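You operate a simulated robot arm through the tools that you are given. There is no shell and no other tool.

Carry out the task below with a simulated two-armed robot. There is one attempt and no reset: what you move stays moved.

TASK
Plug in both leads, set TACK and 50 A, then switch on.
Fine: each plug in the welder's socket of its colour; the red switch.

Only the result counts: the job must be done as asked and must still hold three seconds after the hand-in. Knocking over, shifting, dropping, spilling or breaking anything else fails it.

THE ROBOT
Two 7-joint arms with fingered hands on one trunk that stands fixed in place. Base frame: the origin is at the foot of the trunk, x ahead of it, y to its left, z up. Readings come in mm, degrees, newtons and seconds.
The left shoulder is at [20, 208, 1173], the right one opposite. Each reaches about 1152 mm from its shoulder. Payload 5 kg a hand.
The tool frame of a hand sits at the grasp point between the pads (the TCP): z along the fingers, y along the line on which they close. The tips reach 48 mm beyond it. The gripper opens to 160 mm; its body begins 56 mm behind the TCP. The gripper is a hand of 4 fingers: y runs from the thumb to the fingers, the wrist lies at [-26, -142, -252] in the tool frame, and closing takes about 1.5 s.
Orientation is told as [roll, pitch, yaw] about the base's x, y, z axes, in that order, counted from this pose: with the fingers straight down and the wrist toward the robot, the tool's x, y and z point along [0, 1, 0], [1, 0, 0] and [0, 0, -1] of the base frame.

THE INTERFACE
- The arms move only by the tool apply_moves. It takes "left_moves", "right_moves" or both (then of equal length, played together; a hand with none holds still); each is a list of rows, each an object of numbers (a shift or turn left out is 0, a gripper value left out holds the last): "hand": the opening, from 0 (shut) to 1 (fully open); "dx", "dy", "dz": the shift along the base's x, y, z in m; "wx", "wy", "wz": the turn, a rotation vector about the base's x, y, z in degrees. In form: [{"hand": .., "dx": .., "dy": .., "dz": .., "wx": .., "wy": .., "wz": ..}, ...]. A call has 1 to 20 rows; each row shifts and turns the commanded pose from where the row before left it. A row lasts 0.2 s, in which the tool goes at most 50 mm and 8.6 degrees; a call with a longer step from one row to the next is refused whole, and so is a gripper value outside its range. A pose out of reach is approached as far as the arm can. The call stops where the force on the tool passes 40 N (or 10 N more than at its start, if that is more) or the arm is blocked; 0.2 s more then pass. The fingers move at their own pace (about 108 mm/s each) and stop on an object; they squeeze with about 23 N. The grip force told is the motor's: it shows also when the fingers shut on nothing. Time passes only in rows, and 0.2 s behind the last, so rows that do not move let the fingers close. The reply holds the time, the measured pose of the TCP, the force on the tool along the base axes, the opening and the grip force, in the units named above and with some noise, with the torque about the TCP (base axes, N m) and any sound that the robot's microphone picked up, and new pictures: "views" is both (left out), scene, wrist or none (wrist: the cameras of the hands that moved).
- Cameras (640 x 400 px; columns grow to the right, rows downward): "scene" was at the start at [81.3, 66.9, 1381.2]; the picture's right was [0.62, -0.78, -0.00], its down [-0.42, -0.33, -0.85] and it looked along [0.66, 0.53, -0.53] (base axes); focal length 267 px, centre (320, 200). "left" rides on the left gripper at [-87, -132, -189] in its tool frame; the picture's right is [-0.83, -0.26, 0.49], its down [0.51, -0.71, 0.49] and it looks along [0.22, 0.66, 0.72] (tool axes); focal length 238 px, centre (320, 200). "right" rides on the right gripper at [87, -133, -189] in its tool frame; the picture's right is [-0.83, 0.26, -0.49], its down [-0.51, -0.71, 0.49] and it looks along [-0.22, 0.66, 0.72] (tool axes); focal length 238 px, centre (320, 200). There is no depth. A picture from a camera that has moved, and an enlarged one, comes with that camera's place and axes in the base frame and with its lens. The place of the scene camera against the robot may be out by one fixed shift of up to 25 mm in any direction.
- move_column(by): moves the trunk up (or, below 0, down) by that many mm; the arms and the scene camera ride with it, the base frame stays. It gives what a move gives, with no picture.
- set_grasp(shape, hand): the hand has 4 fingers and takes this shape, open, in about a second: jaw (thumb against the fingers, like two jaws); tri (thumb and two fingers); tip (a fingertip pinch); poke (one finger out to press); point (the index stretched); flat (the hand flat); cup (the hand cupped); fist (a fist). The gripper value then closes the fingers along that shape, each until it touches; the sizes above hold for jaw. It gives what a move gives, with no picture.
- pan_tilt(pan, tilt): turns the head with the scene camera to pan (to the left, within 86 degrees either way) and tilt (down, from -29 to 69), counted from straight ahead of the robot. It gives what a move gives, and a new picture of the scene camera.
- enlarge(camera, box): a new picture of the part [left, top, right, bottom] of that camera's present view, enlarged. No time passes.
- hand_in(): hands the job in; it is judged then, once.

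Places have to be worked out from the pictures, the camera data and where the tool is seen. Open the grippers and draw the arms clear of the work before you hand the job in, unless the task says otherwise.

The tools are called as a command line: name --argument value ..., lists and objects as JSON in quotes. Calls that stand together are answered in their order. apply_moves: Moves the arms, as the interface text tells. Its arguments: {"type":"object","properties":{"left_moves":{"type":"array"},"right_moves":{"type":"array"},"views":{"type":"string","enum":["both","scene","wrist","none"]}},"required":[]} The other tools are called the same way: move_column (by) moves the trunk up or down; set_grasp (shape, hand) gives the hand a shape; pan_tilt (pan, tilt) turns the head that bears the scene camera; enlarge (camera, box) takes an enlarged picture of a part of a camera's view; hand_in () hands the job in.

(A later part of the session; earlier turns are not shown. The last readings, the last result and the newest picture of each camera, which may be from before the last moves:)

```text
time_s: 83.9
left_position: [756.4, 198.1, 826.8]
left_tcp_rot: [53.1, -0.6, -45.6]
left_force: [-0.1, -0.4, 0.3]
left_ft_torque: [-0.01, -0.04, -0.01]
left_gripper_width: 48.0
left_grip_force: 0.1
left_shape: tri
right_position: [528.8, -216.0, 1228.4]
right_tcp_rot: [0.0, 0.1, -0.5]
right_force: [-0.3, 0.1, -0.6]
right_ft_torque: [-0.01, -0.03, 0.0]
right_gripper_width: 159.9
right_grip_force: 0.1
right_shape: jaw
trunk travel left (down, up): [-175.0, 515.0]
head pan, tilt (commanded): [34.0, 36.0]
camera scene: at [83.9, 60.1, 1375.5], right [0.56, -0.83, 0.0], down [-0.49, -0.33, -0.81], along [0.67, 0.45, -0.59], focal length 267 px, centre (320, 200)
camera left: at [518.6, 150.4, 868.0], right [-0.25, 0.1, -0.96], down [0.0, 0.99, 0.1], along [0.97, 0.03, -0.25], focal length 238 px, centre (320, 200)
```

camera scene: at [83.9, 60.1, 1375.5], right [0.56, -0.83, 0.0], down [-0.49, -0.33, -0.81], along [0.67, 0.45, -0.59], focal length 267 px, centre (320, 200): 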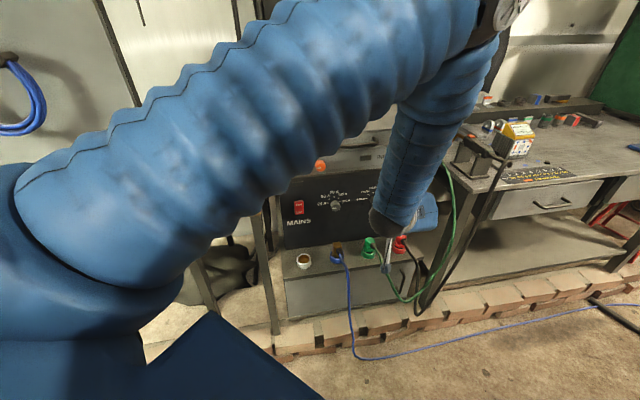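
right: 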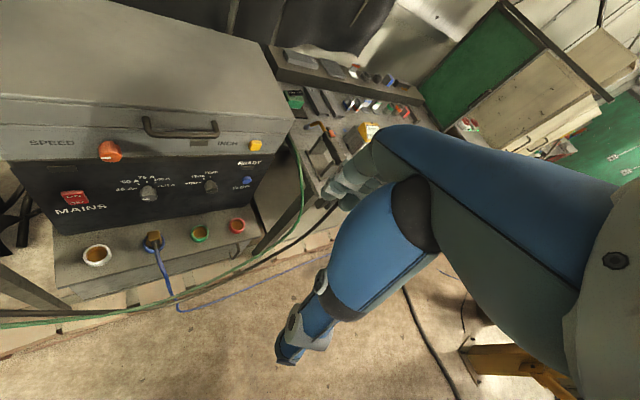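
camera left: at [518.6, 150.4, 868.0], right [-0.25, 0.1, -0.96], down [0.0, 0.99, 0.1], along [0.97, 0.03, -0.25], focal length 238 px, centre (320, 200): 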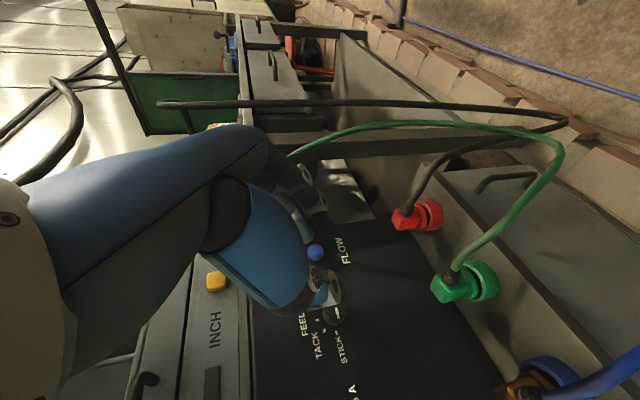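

The turn works and the wrist camera sees the mode knob. I complete the rotation to 90° so the fingers point straight at the panel, dropping slightly towards knob height.

apply_moves --left_moves '[{"wx": 5.3, "wy": -5.3, "dz": -0.01}, {"wx": 5.3, "wy": -5.3, "dz": -0.01}, {"wx": 5.3, "wy": -5.3, "dz": -0.01}, {"wx": 5.3, "wy": -5.3, "dz": -0.01}, {"wx": 5.0, "wy": -5.0, "dz": -0.01}, {}]' --views "both"

enlarge --camera "left" --box '[240, 160, 480, 340]'

```text
time_s: 85.3
left_position: [755.7, 197.5, 776.8]
left_tcp_rot: [90.1, 0.0, -45.8]
left_force: [0.2, -0.9, -0.4]
left_ft_torque: [0.0, 0.04, 0.0]
left_gripper_width: 48.0
left_grip_force: 0.0
left_shape: tri
right_position: [527.8, -214.6, 1227.4]
right_tcp_rot: [0.0, 0.1, -0.5]
right_force: [0.5, 0.4, -0.2]
right_ft_torque: [0.03, -0.07, -0.02]
right_gripper_width: 159.8
right_grip_force: 0.1
right_shape: jaw
trunk travel left (down, up): [-175.0, 515.0]
head pan, tilt (commanded): [34.0, 36.0]
camera scene: at [83.6, 59.8, 1375.6], right [0.56, -0.83, 0.0], down [-0.49, -0.33, -0.81], along [0.67, 0.45, -0.59], focal length 267 px, centre (320, 200)
camera left: at [528.9, 161.5, 687.7], right [0.17, 0.53, -0.83], down [-0.14, 0.85, 0.51], along [0.97, 0.03, 0.22], focal length 238 px, centre (320, 200)
```

scene: 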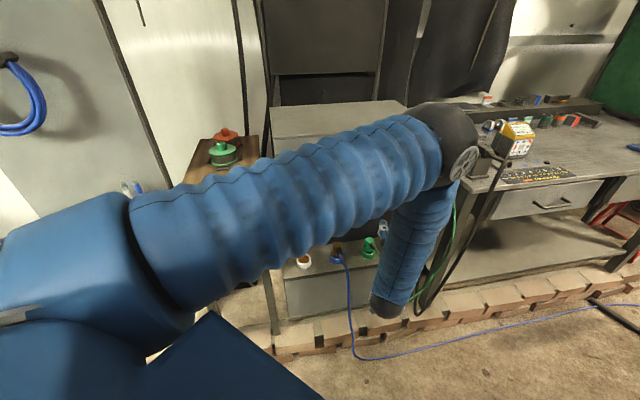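
left: 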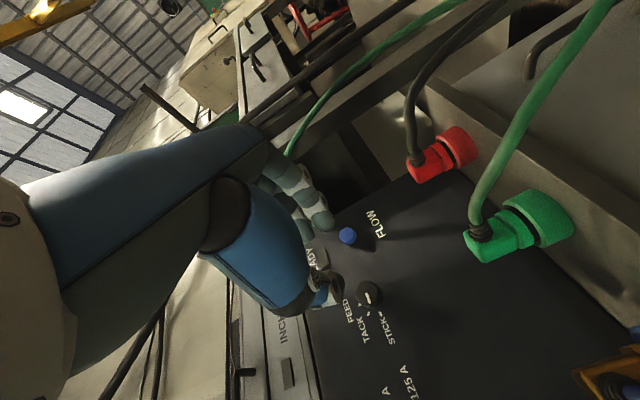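

```text
2.22 times, centred on (360, 250) of left
camera zoom: at [528.9, 161.5, 687.7], right [0.17, 0.53, -0.83], down [-0.14, 0.85, 0.51], along [0.97, 0.03, 0.22], focal length 530 px, centre (231, 89)
```

zoom: 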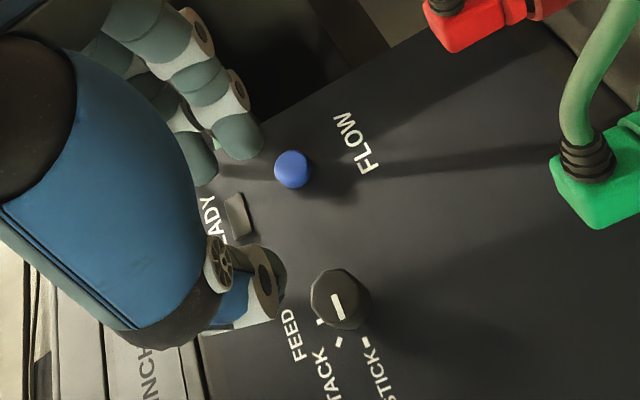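

The wrist camera now faces the panel with the mode knob in view. I zoom in on the knob for its centre and pointer, and check what the right camera sees.

enlarge --camera "left" --box '[330, 265, 420, 345]'

enlarge --camera "right" --box '[0, 40, 220, 200]'

```text
5.00 times, centred on (375, 305) of left
camera zoom: at [528.9, 161.5, 687.7], right [0.17, 0.53, -0.83], down [-0.14, 0.85, 0.51], along [0.97, 0.03, 0.22], focal length 1192 px, centre (45, -325)
```

zoom: 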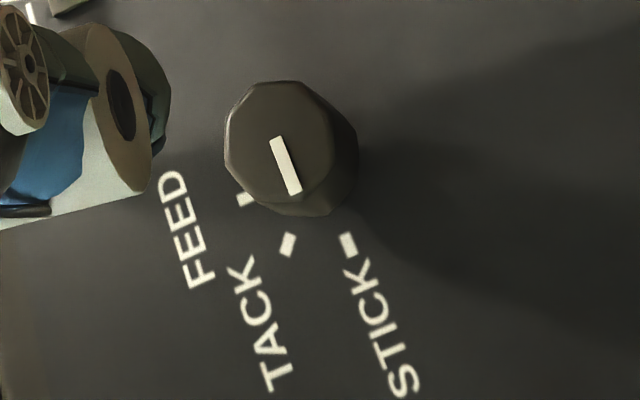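

```text
2.50 times, centred on (110, 120) of right
camera zoom: at [397.5, -127.5, 1417.8], right [0.25, -0.84, 0.49], down [-0.72, -0.5, -0.49], along [0.65, -0.23, -0.72], focal length 596 px, centre (845, 400)
```

zoom: 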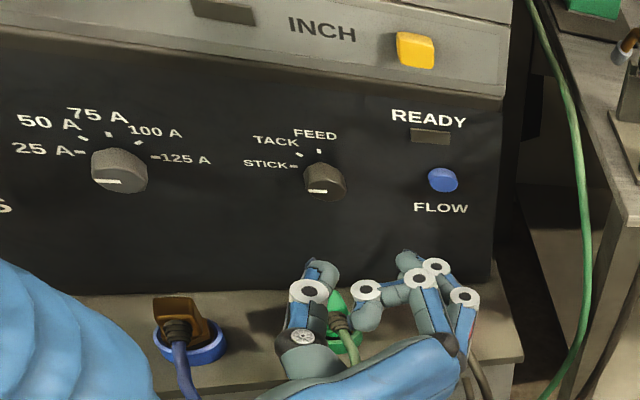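

Two cameras place the mode knob face at about (850, 318, 776), with the panel about 29 mm behind it. I bring the hand to just in front of the knob, lined up with the pinch centre, and check.

apply_moves --left_moves '[{"dx": 0.019, "dy": 0.0265, "dz": -0.003, "wz": 0.8}, {"dx": 0.019, "dy": 0.0265, "dz": -0.003}, {"dx": 0.0183, "dy": 0.0264, "dz": -0.001}, {}]' --views "wrist"

enlarge --camera "left" --box '[270, 190, 390, 300]'

enlarge --camera "right" --box '[60, 80, 180, 170]'

```text
time_s: 86.3
left_position: [814.6, 276.7, 768.8]
left_tcp_rot: [90.2, -0.1, -44.9]
left_force: [1.1, -1.0, 0.4]
left_ft_torque: [0.01, 0.0, 0.03]
left_gripper_width: 47.9
left_grip_force: 0.1
left_shape: tri
right_position: [527.3, -216.8, 1227.1]
right_tcp_rot: [-0.1, 0.1, -0.7]
right_force: [-0.2, -1.2, 0.1]
right_ft_torque: [0.09, -0.02, -0.01]
right_gripper_width: 159.6
right_grip_force: 0.1
right_shape: jaw
trunk travel left (down, up): [-175.0, 515.0]
head pan, tilt (commanded): [34.0, 36.0]
camera left: at [587.1, 236.0, 680.9], right [0.16, 0.53, -0.83], down [-0.16, 0.85, 0.51], along [0.97, 0.05, 0.22], focal length 238 px, centre (320, 200)
```

left: 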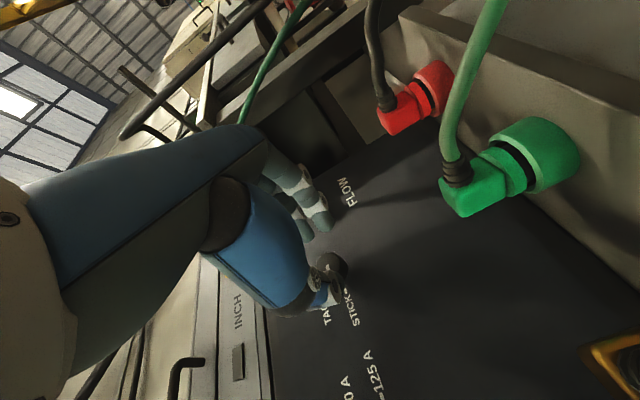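

```text
3.64 times, centred on (330, 245) of left
camera zoom: at [587.1, 236.0, 680.9], right [0.16, 0.53, -0.83], down [-0.16, 0.85, 0.51], along [0.97, 0.05, 0.22], focal length 867 px, centre (284, 36)
```

zoom: 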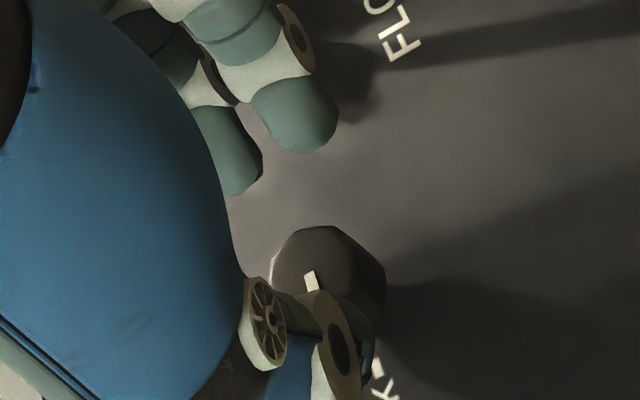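

```text
4.44 times, centred on (120, 125) of right
camera zoom: at [397.8, -128.2, 1417.6], right [0.25, -0.84, 0.49], down [-0.72, -0.5, -0.49], along [0.65, -0.23, -0.72], focal length 1059 px, centre (1209, 533)
```

zoom: 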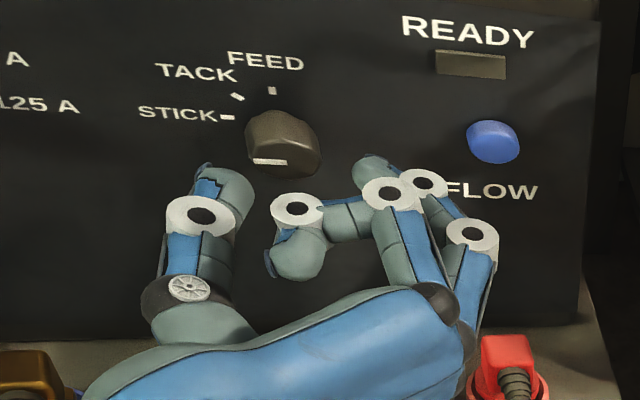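

The knob sits between thumb and fingers in both views. I advance 29 mm so the tips surround it, stopping short of the panel.

apply_moves --left_moves '[{"dx": 0.007, "dy": 0.008, "dz": 0.001}, {"dx": 0.007, "dy": 0.008, "dz": 0.0004}, {"dx": 0.0048, "dy": 0.0054}, {}]' --views "wrist"

enlarge --camera "left" --box '[270, 190, 390, 300]'

enlarge --camera "right" --box '[70, 85, 160, 155]'

```text
time_s: 87.3
left_position: [834.5, 298.5, 770.8]
left_tcp_rot: [90.1, -0.1, -45.0]
left_force: [0.3, 0.4, 0.5]
left_ft_torque: [-0.01, 0.03, -0.01]
left_gripper_width: 48.0
left_grip_force: 0.1
left_shape: tri
right_position: [528.5, -215.4, 1228.4]
right_tcp_rot: [0.0, 0.1, -0.6]
right_force: [0.5, 0.1, -0.9]
right_ft_torque: [0.0, -0.04, 0.0]
right_gripper_width: 159.5
right_grip_force: 0.0
right_shape: jaw
trunk travel left (down, up): [-175.0, 515.0]
head pan, tilt (commanded): [34.0, 36.0]
camera left: at [605.6, 258.3, 682.3], right [0.16, 0.53, -0.83], down [-0.16, 0.85, 0.51], along [0.97, 0.05, 0.22], focal length 238 px, centre (320, 200)
```

left: 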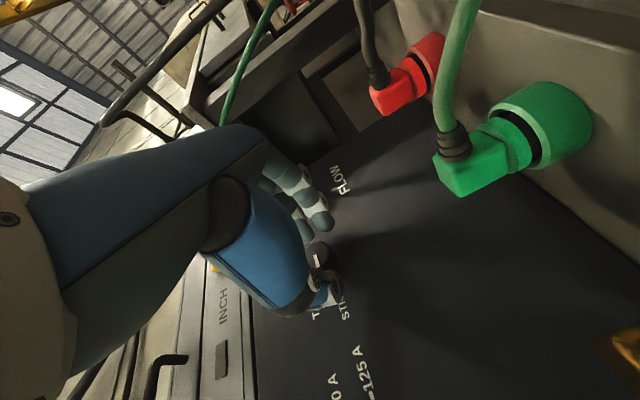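

```text
3.64 times, centred on (330, 245) of left
camera zoom: at [605.6, 258.3, 682.3], right [0.16, 0.53, -0.83], down [-0.16, 0.85, 0.51], along [0.97, 0.05, 0.22], focal length 867 px, centre (284, 36)
```

zoom: 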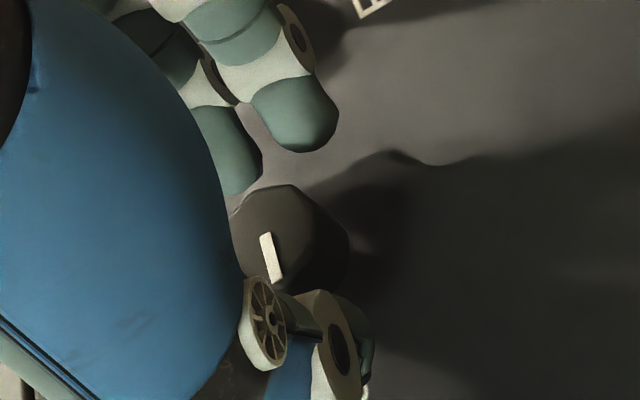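

```text
5.71 times, centred on (115, 120) of right
camera zoom: at [398.0, -127.5, 1417.5], right [0.25, -0.84, 0.49], down [-0.72, -0.5, -0.49], along [0.65, -0.23, -0.72], focal length 1362 px, centre (1491, 657)
```

zoom: 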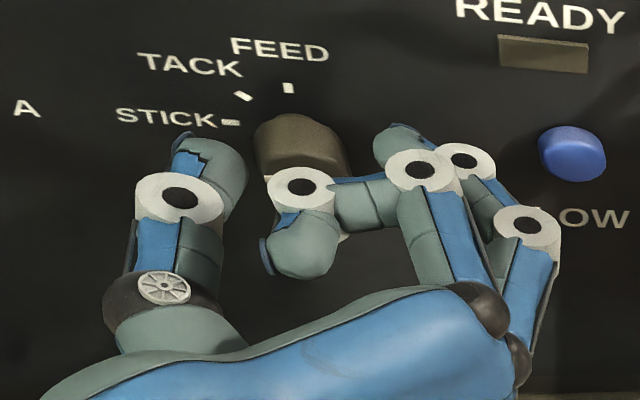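

The knob is between the pads with no contact. I close gently on it and check the pointer.

apply_moves --left_moves '[{"hand": 0.0}, {}, {}, {}, {}]' --views "wrist"

enlarge --camera "left" --box '[270, 190, 390, 300]'

enlarge --camera "right" --box '[70, 85, 160, 155]'

```text
time_s: 88.5
left_position: [832.0, 299.0, 769.4]
left_tcp_rot: [90.2, -0.1, -44.9]
left_force: [-0.1, 1.4, -1.8]
left_ft_torque: [-0.02, 0.04, -0.02]
left_gripper_width: 21.8
left_grip_force: 23.4
left_shape: tri
right_position: [527.8, -215.7, 1227.6]
right_tcp_rot: [0.0, 0.1, -0.6]
right_force: [-0.4, 0.2, 0.3]
right_ft_torque: [0.02, -0.03, 0.01]
right_gripper_width: 159.5
right_grip_force: 0.0
right_shape: jaw
trunk travel left (down, up): [-175.0, 515.0]
head pan, tilt (commanded): [34.0, 36.0]
camera left: at [605.5, 258.5, 682.2], right [0.16, 0.53, -0.83], down [-0.16, 0.85, 0.51], along [0.97, 0.05, 0.22], focal length 238 px, centre (320, 200)
```

left: 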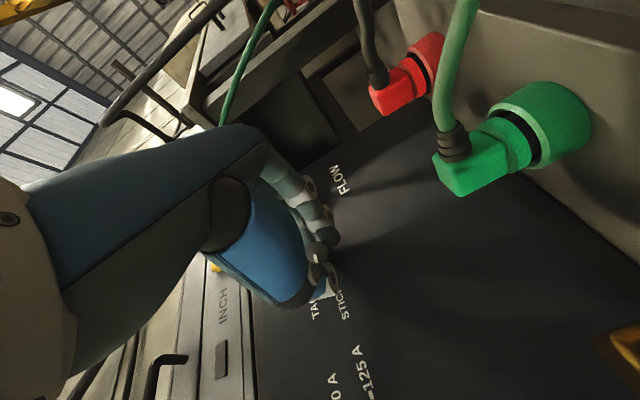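

```text
3.64 times, centred on (330, 245) of left
camera zoom: at [605.5, 258.5, 682.2], right [0.16, 0.53, -0.83], down [-0.16, 0.85, 0.51], along [0.97, 0.05, 0.22], focal length 867 px, centre (284, 36)
```

zoom: 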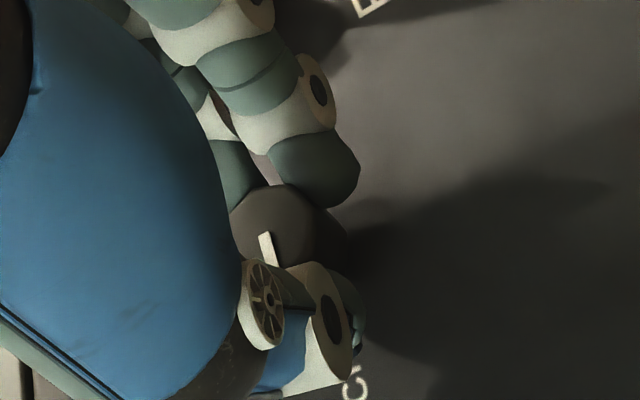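

```text
5.71 times, centred on (115, 120) of right
camera zoom: at [398.2, -127.2, 1417.5], right [0.25, -0.84, 0.49], down [-0.72, -0.5, -0.49], along [0.65, -0.23, -0.72], focal length 1362 px, centre (1491, 657)
```

zoom: 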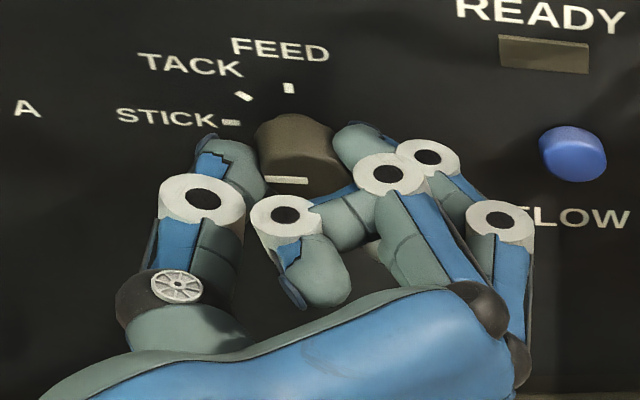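

The grip holds the knob with the pointer still at STICK. I turn the hand 45° clockwise about the knob's axis.

apply_moves --left_moves '[{"wx": 5.3, "wy": 5.3, "dx": -0.0006, "dy": 0.0006}, {"wx": 5.3, "wy": 5.3, "dx": -0.0006, "dy": 0.0006}, {"wx": 5.3, "wy": 5.3, "dx": -0.0006, "dy": 0.0006, "dz": 0.0002}, {"wx": 5.3, "wy": 5.3, "dx": -0.0006, "dy": 0.0006, "dz": 0.0003}, {"wx": 5.3, "wy": 5.3, "dx": -0.0006, "dy": 0.0006, "dz": 0.0004}, {"wx": 5.3, "wy": 5.3, "dx": -0.0005, "dy": 0.0005, "dz": 0.0005}, {}]' --views "wrist"

enlarge --camera "left" --box '[270, 190, 390, 300]'

enlarge --camera "right" --box '[70, 85, 160, 155]'

```text
time_s: 90.1
left_position: [828.9, 301.8, 770.9]
left_tcp_rot: [90.1, 45.1, -45.0]
left_force: [4.8, 1.1, -4.3]
left_ft_torque: [-0.15, 0.16, -0.09]
left_gripper_width: 21.3
left_grip_force: 23.2
left_shape: tri
right_position: [528.6, -215.5, 1228.8]
right_tcp_rot: [0.1, 0.1, -0.6]
right_force: [0.3, 0.2, -0.3]
right_ft_torque: [0.0, -0.02, -0.02]
right_gripper_width: 159.7
right_grip_force: 0.1
right_shape: jaw
trunk travel left (down, up): [-175.0, 515.0]
head pan, tilt (commanded): [34.0, 36.0]
camera left: at [585.9, 278.2, 801.7], right [-0.2, 0.89, -0.41], down [0.25, 0.45, 0.86], along [0.95, 0.07, -0.31], focal length 238 px, centre (320, 200)
```

left: 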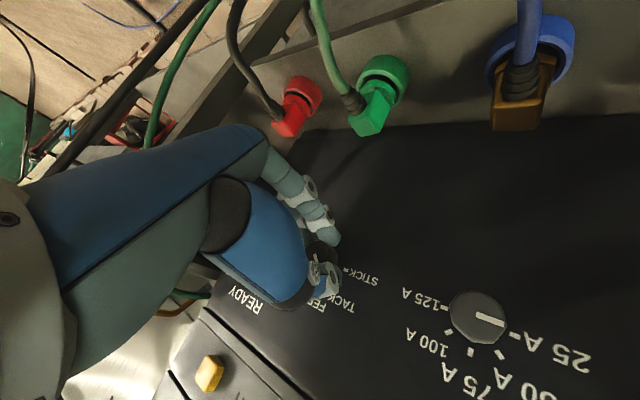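

```text
3.64 times, centred on (330, 245) of left
camera zoom: at [585.9, 278.2, 801.7], right [-0.2, 0.89, -0.41], down [0.25, 0.45, 0.86], along [0.95, 0.07, -0.31], focal length 867 px, centre (284, 36)
```

zoom: 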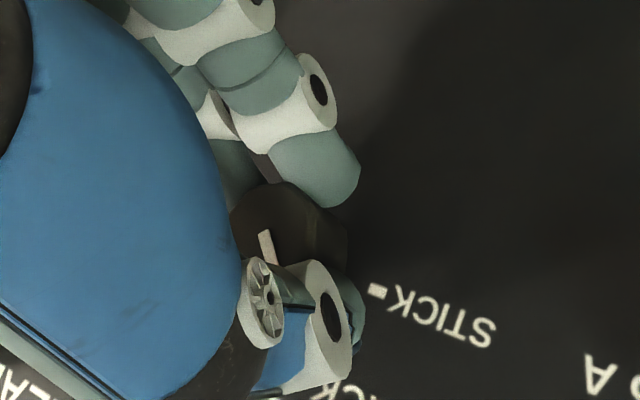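

```text
5.71 times, centred on (115, 120) of right
camera zoom: at [398.7, -127.3, 1417.3], right [0.25, -0.84, 0.49], down [-0.72, -0.5, -0.49], along [0.65, -0.23, -0.72], focal length 1362 px, centre (1491, 657)
```

zoom: 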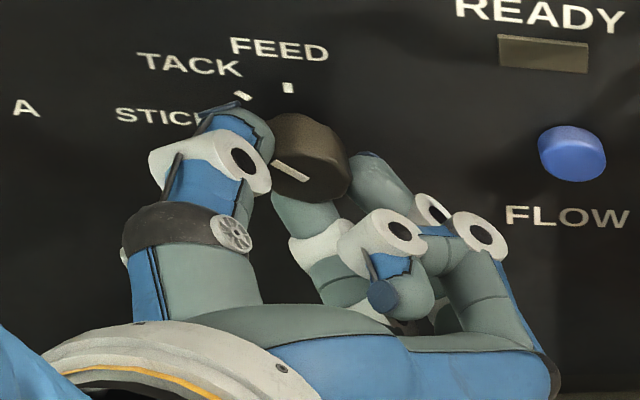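

The pointer turned together with the hand by 45°, towards TACK. I open the fingers and back straight out to read the pointer.

apply_moves --left_moves '[{"hand": 0.3}, {}, {}, {"dx": -0.015, "dy": -0.015}, {"dx": -0.025, "dy": -0.025}, {"dx": -0.025, "dy": -0.025}, {}]' --views "wrist"

enlarge --camera "left" --box '[300, 220, 460, 340]'

enlarge --camera "right" --box '[0, 70, 150, 170]'

```text
time_s: 91.7
left_position: [763.6, 237.7, 772.3]
left_tcp_rot: [90.1, 44.8, -45.1]
left_force: [0.2, 0.0, 0.2]
left_ft_torque: [0.0, -0.03, 0.0]
left_gripper_width: 47.7
left_grip_force: 0.0
left_shape: tri
right_position: [528.9, -215.2, 1227.7]
right_tcp_rot: [0.0, 0.0, -0.6]
right_force: [0.7, 0.5, -0.4]
right_ft_torque: [-0.01, -0.01, 0.0]
right_gripper_width: 159.8
right_grip_force: 0.1
right_shape: jaw
trunk travel left (down, up): [-175.0, 515.0]
head pan, tilt (commanded): [34.0, 36.0]
camera left: at [520.2, 214.8, 802.8], right [-0.2, 0.89, -0.41], down [0.24, 0.45, 0.86], along [0.95, 0.07, -0.31], focal length 238 px, centre (320, 200)
```

left: 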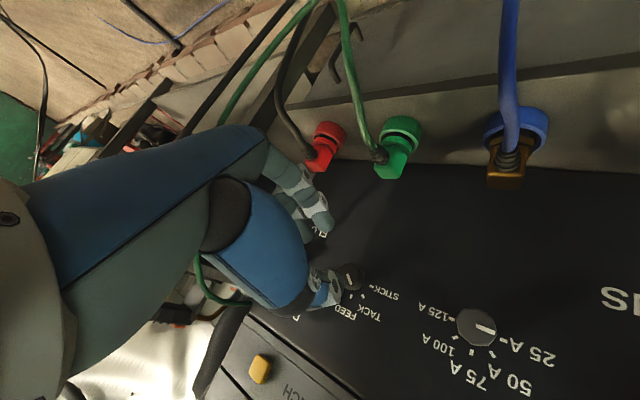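

```text
3.33 times, centred on (380, 280) of left
camera zoom: at [520.2, 214.8, 802.8], right [-0.2, 0.89, -0.41], down [0.24, 0.45, 0.86], along [0.95, 0.07, -0.31], focal length 794 px, centre (120, -67)
```

zoom: 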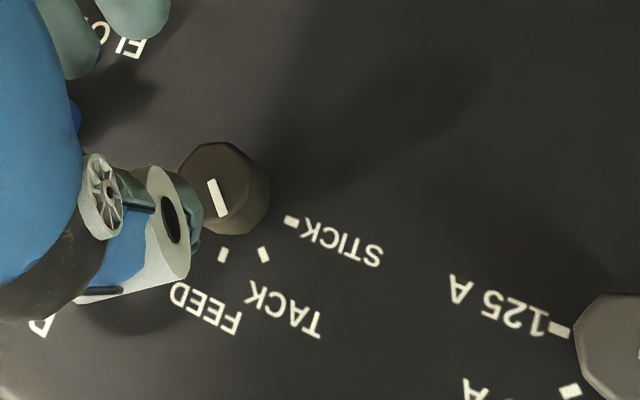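

```text
4.00 times, centred on (75, 120) of right
camera zoom: at [398.3, -127.1, 1417.5], right [0.25, -0.84, 0.49], down [-0.72, -0.5, -0.49], along [0.65, -0.23, -0.72], focal length 953 px, centre (1300, 520)
```

zoom: 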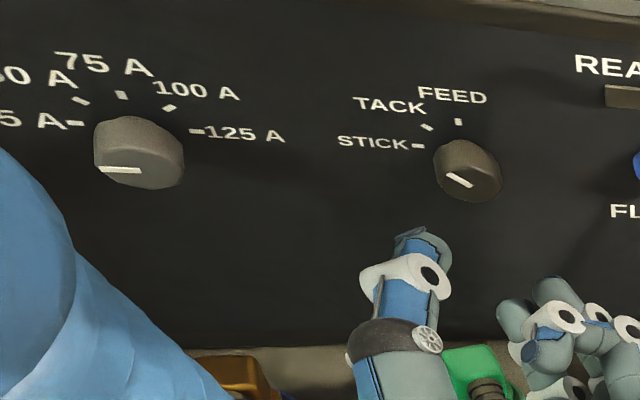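

Both views read the mode pointer at 45°, on the TACK mark. I turn the hand back and move to the amps knob, about 151 mm to the left at the same height.

apply_moves --left_moves '[{"wx": -5.3, "wy": -5.3, "dx": -0.017, "dy": 0.017}, {"wx": -5.3, "wy": -5.3, "dx": -0.017, "dy": 0.017}, {"wx": -5.3, "wy": -5.3, "dx": -0.017, "dy": 0.017}, {"wx": -5.3, "wy": -5.3, "dx": -0.017, "dy": 0.017}, {"wx": -5.3, "wy": -5.3, "dx": -0.017, "dy": 0.017}, {"wx": -5.2, "wy": -5.2, "dx": -0.0165, "dy": 0.0165}, {"dx": 0.013, "dy": 0.013}, {"dx": 0.0125, "dy": 0.0125}, {}]' --views "both"

enlarge --camera "left" --box '[270, 190, 430, 320]'

enlarge --camera "right" --box '[0, 60, 150, 170]'

```text
time_s: 93.7
left_position: [688.3, 364.3, 773.5]
left_tcp_rot: [90.2, -0.1, -45.0]
left_force: [1.0, 0.3, 0.6]
left_ft_torque: [-0.01, 0.05, 0.0]
left_gripper_width: 47.6
left_grip_force: 0.0
left_shape: tri
right_position: [528.4, -215.3, 1228.4]
right_tcp_rot: [0.0, 0.1, -0.7]
right_force: [0.3, 0.1, -0.1]
right_ft_torque: [0.03, 0.0, -0.03]
right_gripper_width: 159.8
right_grip_force: 0.0
right_shape: jaw
trunk travel left (down, up): [-175.0, 515.0]
head pan, tilt (commanded): [34.0, 36.0]
camera scene: at [83.9, 59.6, 1375.5], right [0.56, -0.83, 0.0], down [-0.49, -0.33, -0.81], along [0.67, 0.45, -0.59], focal length 267 px, centre (320, 200)
camera left: at [461.0, 324.0, 685.5], right [0.16, 0.53, -0.83], down [-0.16, 0.85, 0.51], along [0.97, 0.05, 0.22], focal length 238 px, centre (320, 200)
```

scene: 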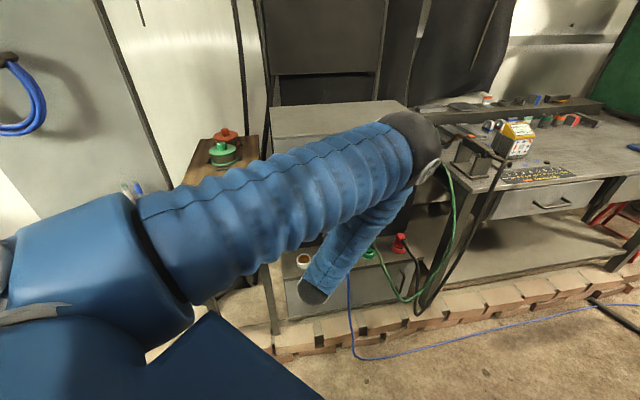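
left: 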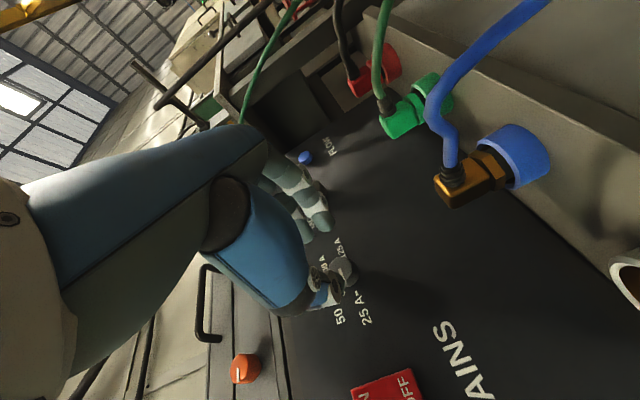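

```text
3.08 times, centred on (350, 255) of left
camera zoom: at [461.0, 324.0, 685.5], right [0.16, 0.53, -0.83], down [-0.16, 0.85, 0.51], along [0.97, 0.05, 0.22], focal length 733 px, centre (228, 31)
```

zoom: 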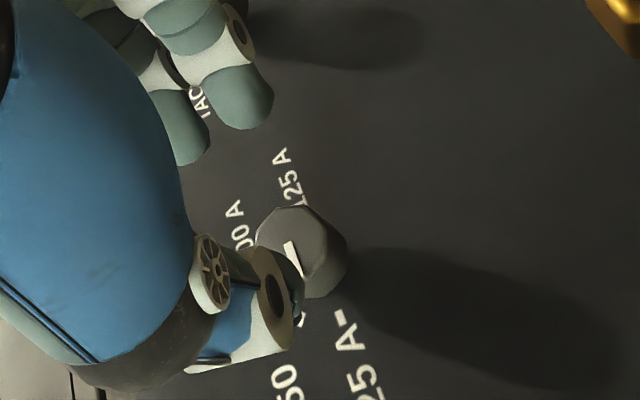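

```text
3.64 times, centred on (75, 115) of right
camera zoom: at [397.9, -127.7, 1417.6], right [0.25, -0.84, 0.49], down [-0.72, -0.5, -0.49], along [0.65, -0.23, -0.72], focal length 867 px, centre (1211, 509)
```

zoom: 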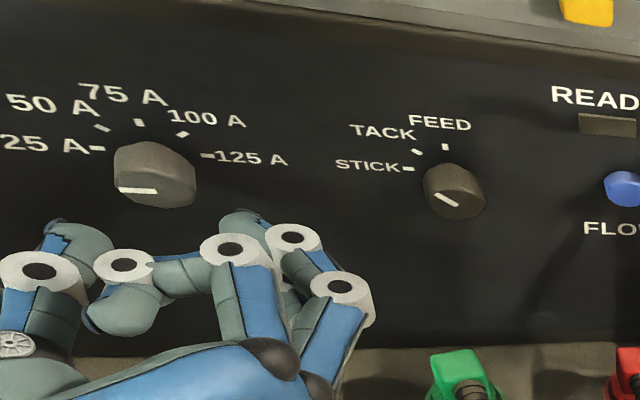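

The amps knob face is at about (745, 424, 776), well aligned with the hand. I advance about 57 mm so the tips surround it.

apply_moves --left_moves '[{"dx": 0.011, "dy": 0.011, "dz": -0.0015}, {"dx": 0.011, "dy": 0.011, "dz": -0.0014}, {"dx": 0.01, "dy": 0.01}, {"dx": 0.008, "dy": 0.008}, {}]' --views "wrist"

enlarge --camera "left" --box '[270, 190, 390, 300]'

enlarge --camera "right" --box '[0, 75, 100, 155]'

```text
time_s: 94.9
left_position: [728.5, 403.9, 767.8]
left_tcp_rot: [90.1, 0.1, -45.0]
left_force: [-0.1, -0.3, -0.4]
left_ft_torque: [-0.02, 0.02, 0.03]
left_gripper_width: 47.9
left_grip_force: 0.1
left_shape: tri
right_position: [528.2, -216.0, 1227.7]
right_tcp_rot: [0.0, 0.1, -0.5]
right_force: [0.6, 0.5, 0.0]
right_ft_torque: [0.02, -0.02, -0.01]
right_gripper_width: 159.6
right_grip_force: 0.1
right_shape: jaw
trunk travel left (down, up): [-175.0, 515.0]
head pan, tilt (commanded): [34.0, 36.0]
camera left: at [500.8, 364.4, 681.0], right [0.16, 0.53, -0.83], down [-0.15, 0.85, 0.51], along [0.97, 0.05, 0.22], focal length 238 px, centre (320, 200)
```

left: 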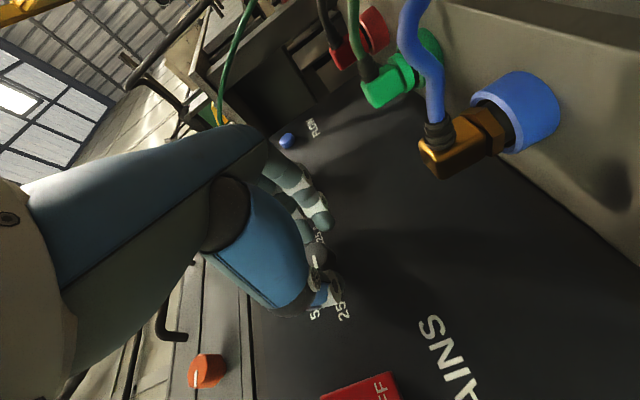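

```text
3.64 times, centred on (330, 245) of left
camera zoom: at [500.8, 364.4, 681.0], right [0.16, 0.53, -0.83], down [-0.15, 0.85, 0.51], along [0.97, 0.05, 0.22], focal length 867 px, centre (284, 36)
```

zoom: 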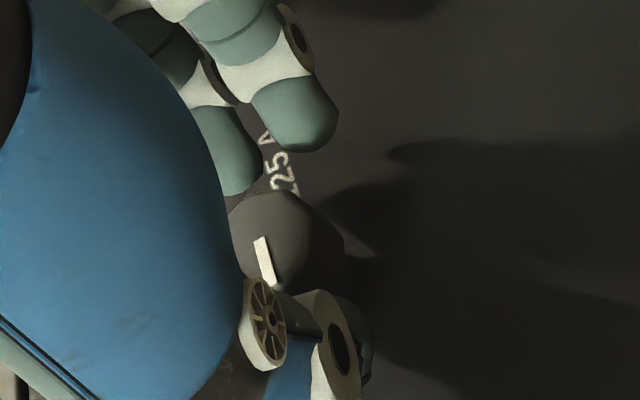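

```text
5.00 times, centred on (50, 115) of right
camera zoom: at [397.9, -127.6, 1417.6], right [0.25, -0.84, 0.49], down [-0.72, -0.5, -0.49], along [0.65, -0.23, -0.72], focal length 1192 px, centre (1670, 625)
```

zoom: 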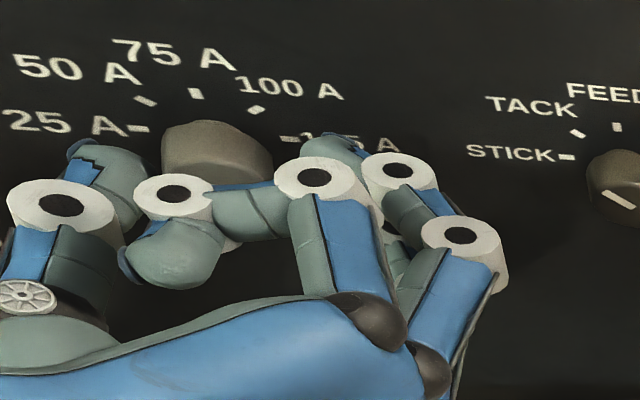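

The view matches the one before the first knob grasp, just 2–3 mm low. I raise 2.5 mm and close on the knob.

apply_moves --left_moves '[{"dz": 0.0025}, {"hand": 0.0}, {}, {}, {}, {}]' --views "wrist"

enlarge --camera "left" --box '[270, 190, 390, 300]'

enlarge --camera "right" --box '[0, 75, 100, 155]'

```text
time_s: 96.3
left_position: [729.6, 404.8, 771.5]
left_tcp_rot: [90.1, 0.1, -45.0]
left_force: [1.0, 2.1, -0.4]
left_ft_torque: [-0.03, 0.01, -0.02]
left_gripper_width: 22.7
left_grip_force: 22.9
left_shape: tri
right_position: [527.8, -214.8, 1228.0]
right_tcp_rot: [-0.1, 0.1, -0.6]
right_force: [-0.5, -0.1, 0.1]
right_ft_torque: [-0.03, -0.02, -0.01]
right_gripper_width: 159.5
right_grip_force: 0.0
right_shape: jaw
trunk travel left (down, up): [-175.0, 515.0]
head pan, tilt (commanded): [34.0, 36.0]
camera left: at [501.1, 364.7, 683.7], right [0.16, 0.53, -0.83], down [-0.16, 0.85, 0.51], along [0.97, 0.05, 0.22], focal length 238 px, centre (320, 200)
```

left: 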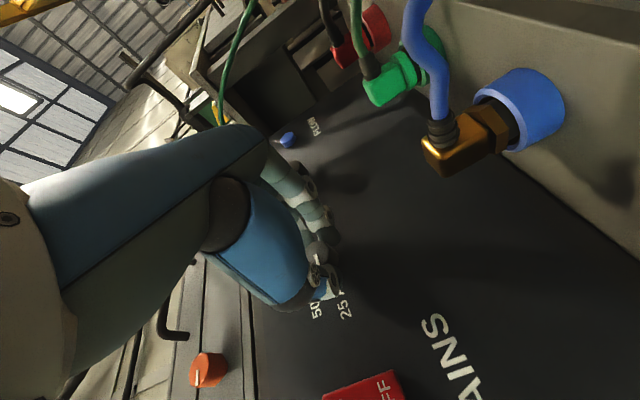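

```text
3.64 times, centred on (330, 245) of left
camera zoom: at [501.1, 364.7, 683.7], right [0.16, 0.53, -0.83], down [-0.16, 0.85, 0.51], along [0.97, 0.05, 0.22], focal length 867 px, centre (284, 36)
```

zoom: 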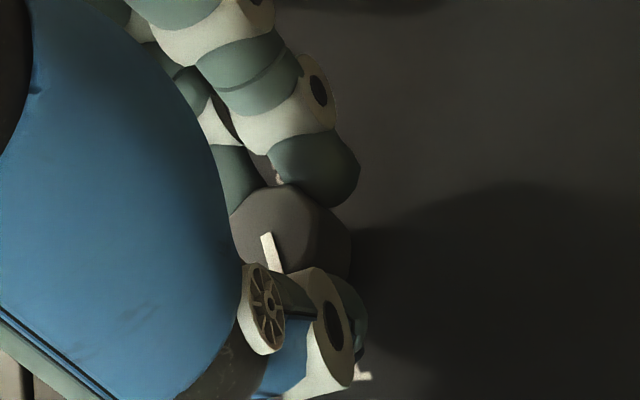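

```text
5.00 times, centred on (50, 115) of right
camera zoom: at [398.2, -127.2, 1417.5], right [0.25, -0.84, 0.49], down [-0.72, -0.5, -0.49], along [0.65, -0.23, -0.72], focal length 1192 px, centre (1670, 625)
```

zoom: 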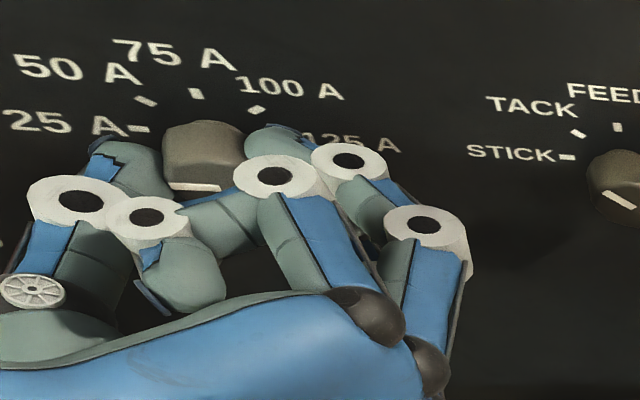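

The amps knob is gripped with its pointer still at 25 A. I turn it 45° clockwise in the same way.

apply_moves --left_moves '[{"wx": 5.3, "wy": 5.3, "dx": -0.0006, "dy": 0.0006}, {"wx": 5.3, "wy": 5.3, "dx": -0.0006, "dy": 0.0006}, {"wx": 5.3, "wy": 5.3, "dx": -0.0006, "dy": 0.0006, "dz": 0.0002}, {"wx": 5.3, "wy": 5.3, "dx": -0.0006, "dy": 0.0006, "dz": 0.0003}, {"wx": 5.3, "wy": 5.3, "dx": -0.0006, "dy": 0.0006, "dz": 0.0004}, {"wx": 5.3, "wy": 5.3, "dx": -0.0005, "dy": 0.0005, "dz": 0.0005}, {}]' --views "wrist"

enlarge --camera "left" --box '[270, 190, 390, 300]'

enlarge --camera "right" --box '[0, 75, 100, 155]'

```text
time_s: 97.9
left_position: [723.7, 407.5, 770.6]
left_tcp_rot: [90.0, 45.2, -45.1]
left_force: [4.8, 0.9, -8.6]
left_ft_torque: [-0.26, 0.28, -0.21]
left_gripper_width: 21.8
left_grip_force: 22.7
left_shape: tri
right_position: [529.5, -215.0, 1227.7]
right_tcp_rot: [0.0, 0.3, -0.6]
right_force: [0.6, -1.0, -1.1]
right_ft_torque: [0.05, 0.04, 0.02]
right_gripper_width: 160.0
right_grip_force: 0.1
right_shape: jaw
trunk travel left (down, up): [-175.0, 515.0]
head pan, tilt (commanded): [34.0, 36.0]
camera left: at [481.7, 383.8, 803.0], right [-0.2, 0.89, -0.41], down [0.25, 0.45, 0.86], along [0.95, 0.07, -0.31], focal length 238 px, centre (320, 200)
```

left: 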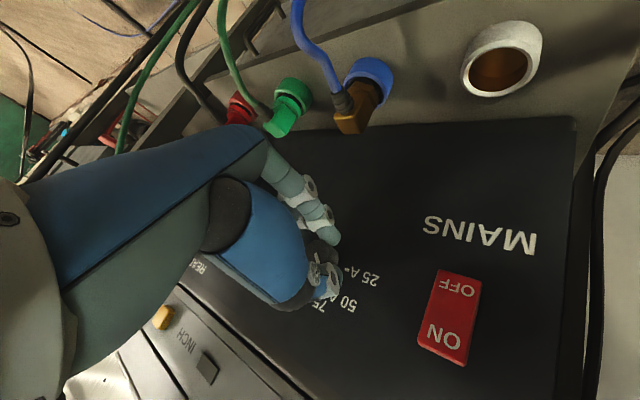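

```text
3.64 times, centred on (330, 245) of left
camera zoom: at [481.7, 383.8, 803.0], right [-0.2, 0.89, -0.41], down [0.25, 0.45, 0.86], along [0.95, 0.07, -0.31], focal length 867 px, centre (284, 36)
```

zoom: 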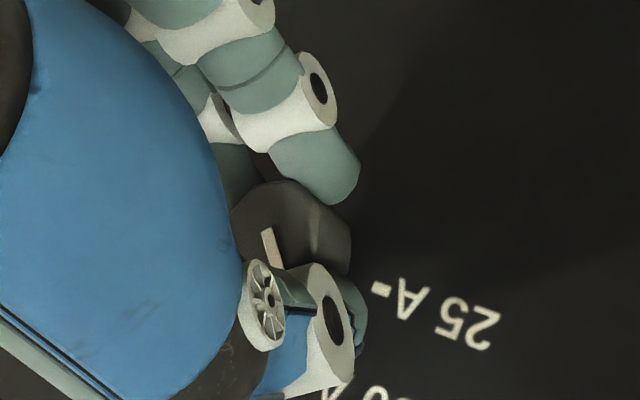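

```text
5.00 times, centred on (50, 115) of right
camera zoom: at [399.0, -127.1, 1417.2], right [0.25, -0.84, 0.49], down [-0.72, -0.5, -0.49], along [0.65, -0.23, -0.72], focal length 1192 px, centre (1670, 625)
```

zoom: 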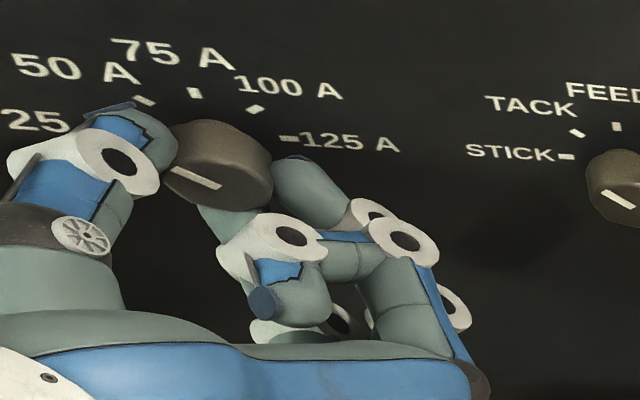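

The pointer again turned with the hand. I open, back out and read the pointer.

apply_moves --left_moves '[{"hand": 0.3}, {}, {}, {"dx": -0.015, "dy": -0.015}, {"dx": -0.025, "dy": -0.025}, {"dx": -0.025, "dy": -0.025}, {}]' --views "wrist"

enlarge --camera "left" --box '[310, 230, 430, 330]'

enlarge --camera "right" --box '[0, 75, 80, 135]'

enlarge --camera "right" --box '[70, 75, 150, 135]'

```text
time_s: 99.5
left_position: [660.2, 340.4, 772.8]
left_tcp_rot: [90.0, 45.0, -44.9]
left_force: [-0.1, -0.1, 0.1]
left_ft_torque: [-0.02, -0.01, 0.01]
left_gripper_width: 48.0
left_grip_force: 0.1
left_shape: tri
right_position: [528.8, -214.5, 1227.7]
right_tcp_rot: [0.0, 0.1, -0.6]
right_force: [-0.3, -0.5, 0.1]
right_ft_torque: [-0.05, 0.01, 0.02]
right_gripper_width: 159.9
right_grip_force: 0.1
right_shape: jaw
trunk travel left (down, up): [-175.0, 515.0]
head pan, tilt (commanded): [34.0, 36.0]
camera left: at [416.7, 317.0, 804.1], right [-0.2, 0.89, -0.41], down [0.25, 0.45, 0.86], along [0.95, 0.07, -0.31], focal length 238 px, centre (320, 200)
```

left: 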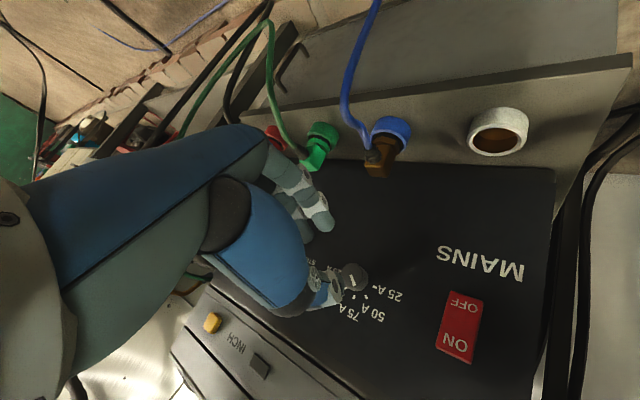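

```text
4.00 times, centred on (370, 280) of left
camera zoom: at [416.7, 317.0, 804.1], right [-0.2, 0.89, -0.41], down [0.25, 0.45, 0.86], along [0.95, 0.07, -0.31], focal length 953 px, centre (120, -120)
```

zoom: 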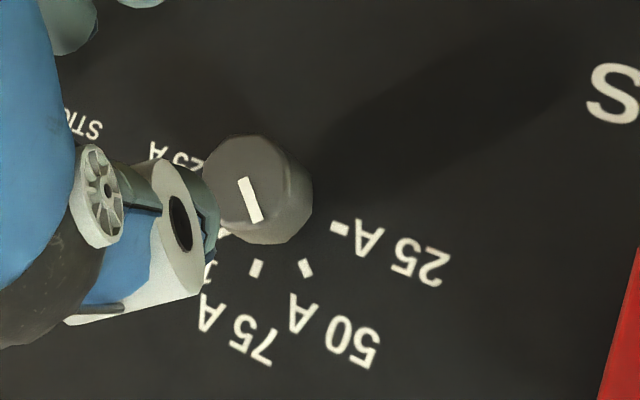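

```text
6.67 times, centred on (40, 105) of right
camera zoom: at [398.4, -127.1, 1417.5], right [0.25, -0.84, 0.49], down [-0.72, -0.5, -0.49], along [0.65, -0.23, -0.72], focal length 1589 px, centre (2187, 833)
```

zoom: 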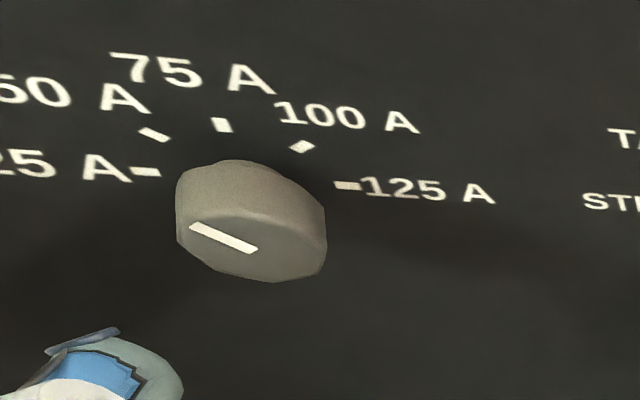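

```text
6.67 times, centred on (110, 105) of right
camera zoom: at [398.4, -127.1, 1417.5], right [0.25, -0.84, 0.49], down [-0.72, -0.5, -0.49], along [0.65, -0.23, -0.72], focal length 1589 px, centre (1720, 833)
```

zoom: 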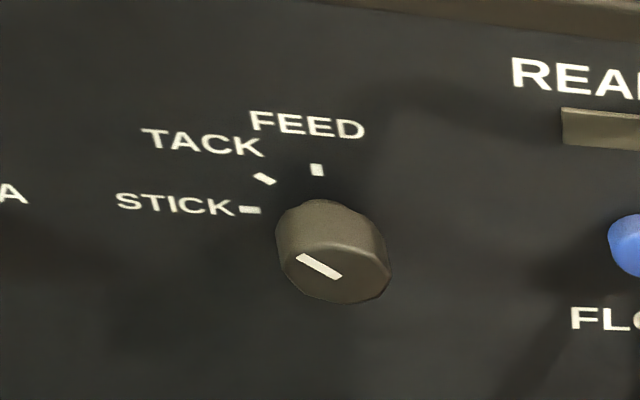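

Both pointers look close to their marks. I zoom in further to measure the angles precisely.

enlarge --camera "right" --box '[10, 85, 50, 120]'

enlarge --camera "right" --box '[95, 88, 125, 115]'

enlarge --camera "left" --box '[335, 260, 385, 305]'

```text
11.43 times, centred on (30, 102) of right
camera zoom: at [398.4, -127.1, 1417.5], right [0.25, -0.84, 0.49], down [-0.72, -0.5, -0.49], along [0.65, -0.23, -0.72], focal length 2724 px, centre (3634, 1314)
```

zoom: 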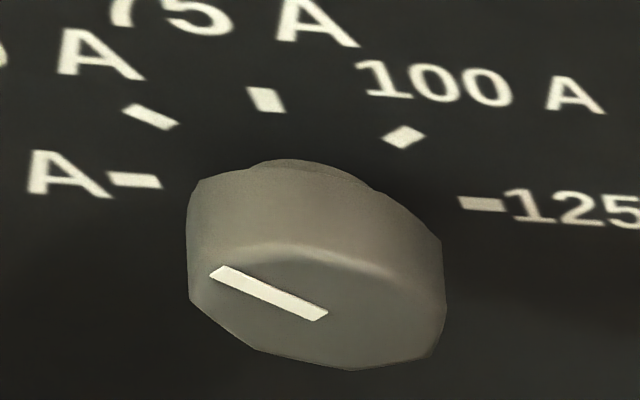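

```text
14.81 times, centred on (110, 102) of right
camera zoom: at [398.4, -127.1, 1417.5], right [0.25, -0.84, 0.49], down [-0.72, -0.5, -0.49], along [0.65, -0.23, -0.72], focal length 3531 px, centre (3431, 1659)
```

zoom: 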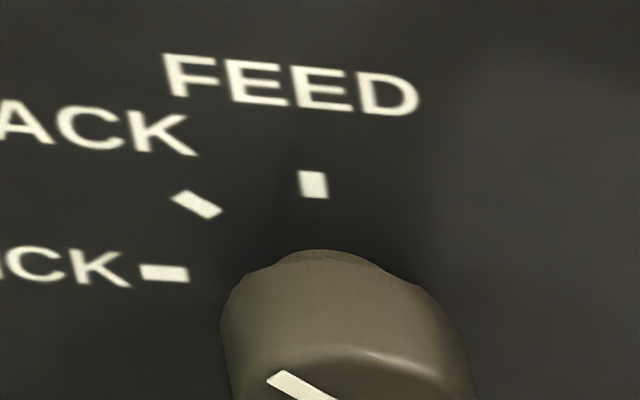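

```text
8.89 times, centred on (360, 282) of left
camera zoom: at [416.7, 317.0, 804.1], right [-0.2, 0.89, -0.41], down [0.25, 0.45, 0.86], along [0.95, 0.07, -0.31], focal length 2119 px, centre (-36, -533)
```

zoom: 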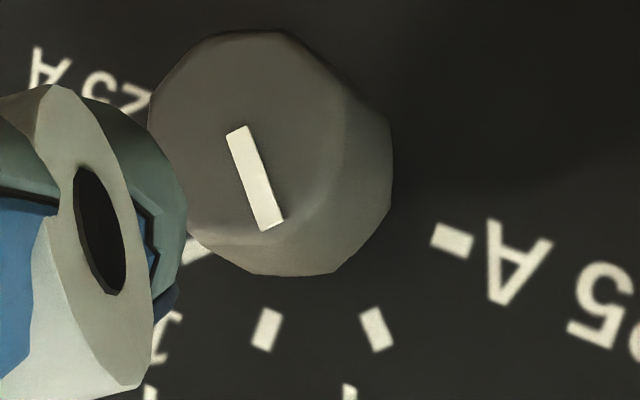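

The amps pointer maps to 45.8° on the panel, exactly the 50 A mark. I take a closer look at the mode pointer for the same check.

enlarge --camera "right" --box '[95, 95, 130, 120]'

enlarge --camera "right" --box '[0, 60, 60, 180]'

```text
16.00 times, centred on (112, 108) of right
camera zoom: at [398.4, -127.1, 1417.5], right [0.25, -0.84, 0.49], down [-0.72, -0.5, -0.49], along [0.65, -0.23, -0.72], focal length 3814 px, centre (3640, 1680)
```

zoom: 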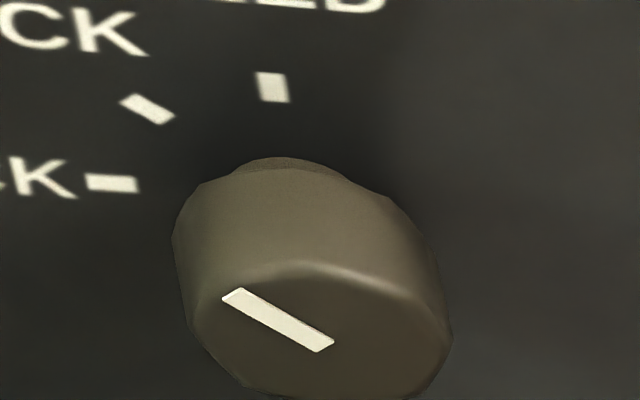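

```text
3.33 times, centred on (30, 120) of right
camera zoom: at [398.4, -127.1, 1417.5], right [0.25, -0.84, 0.49], down [-0.72, -0.5, -0.49], along [0.65, -0.23, -0.72], focal length 794 px, centre (1287, 467)
```

zoom: 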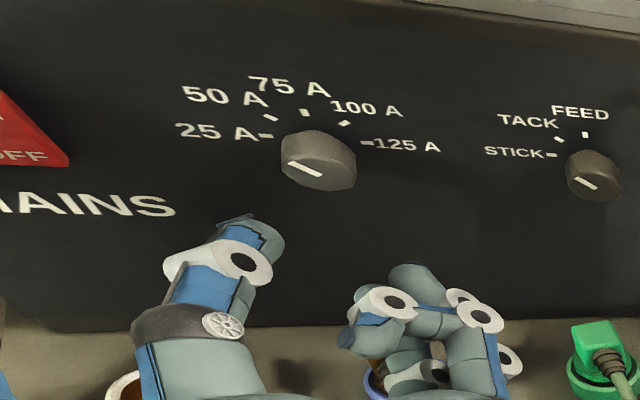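

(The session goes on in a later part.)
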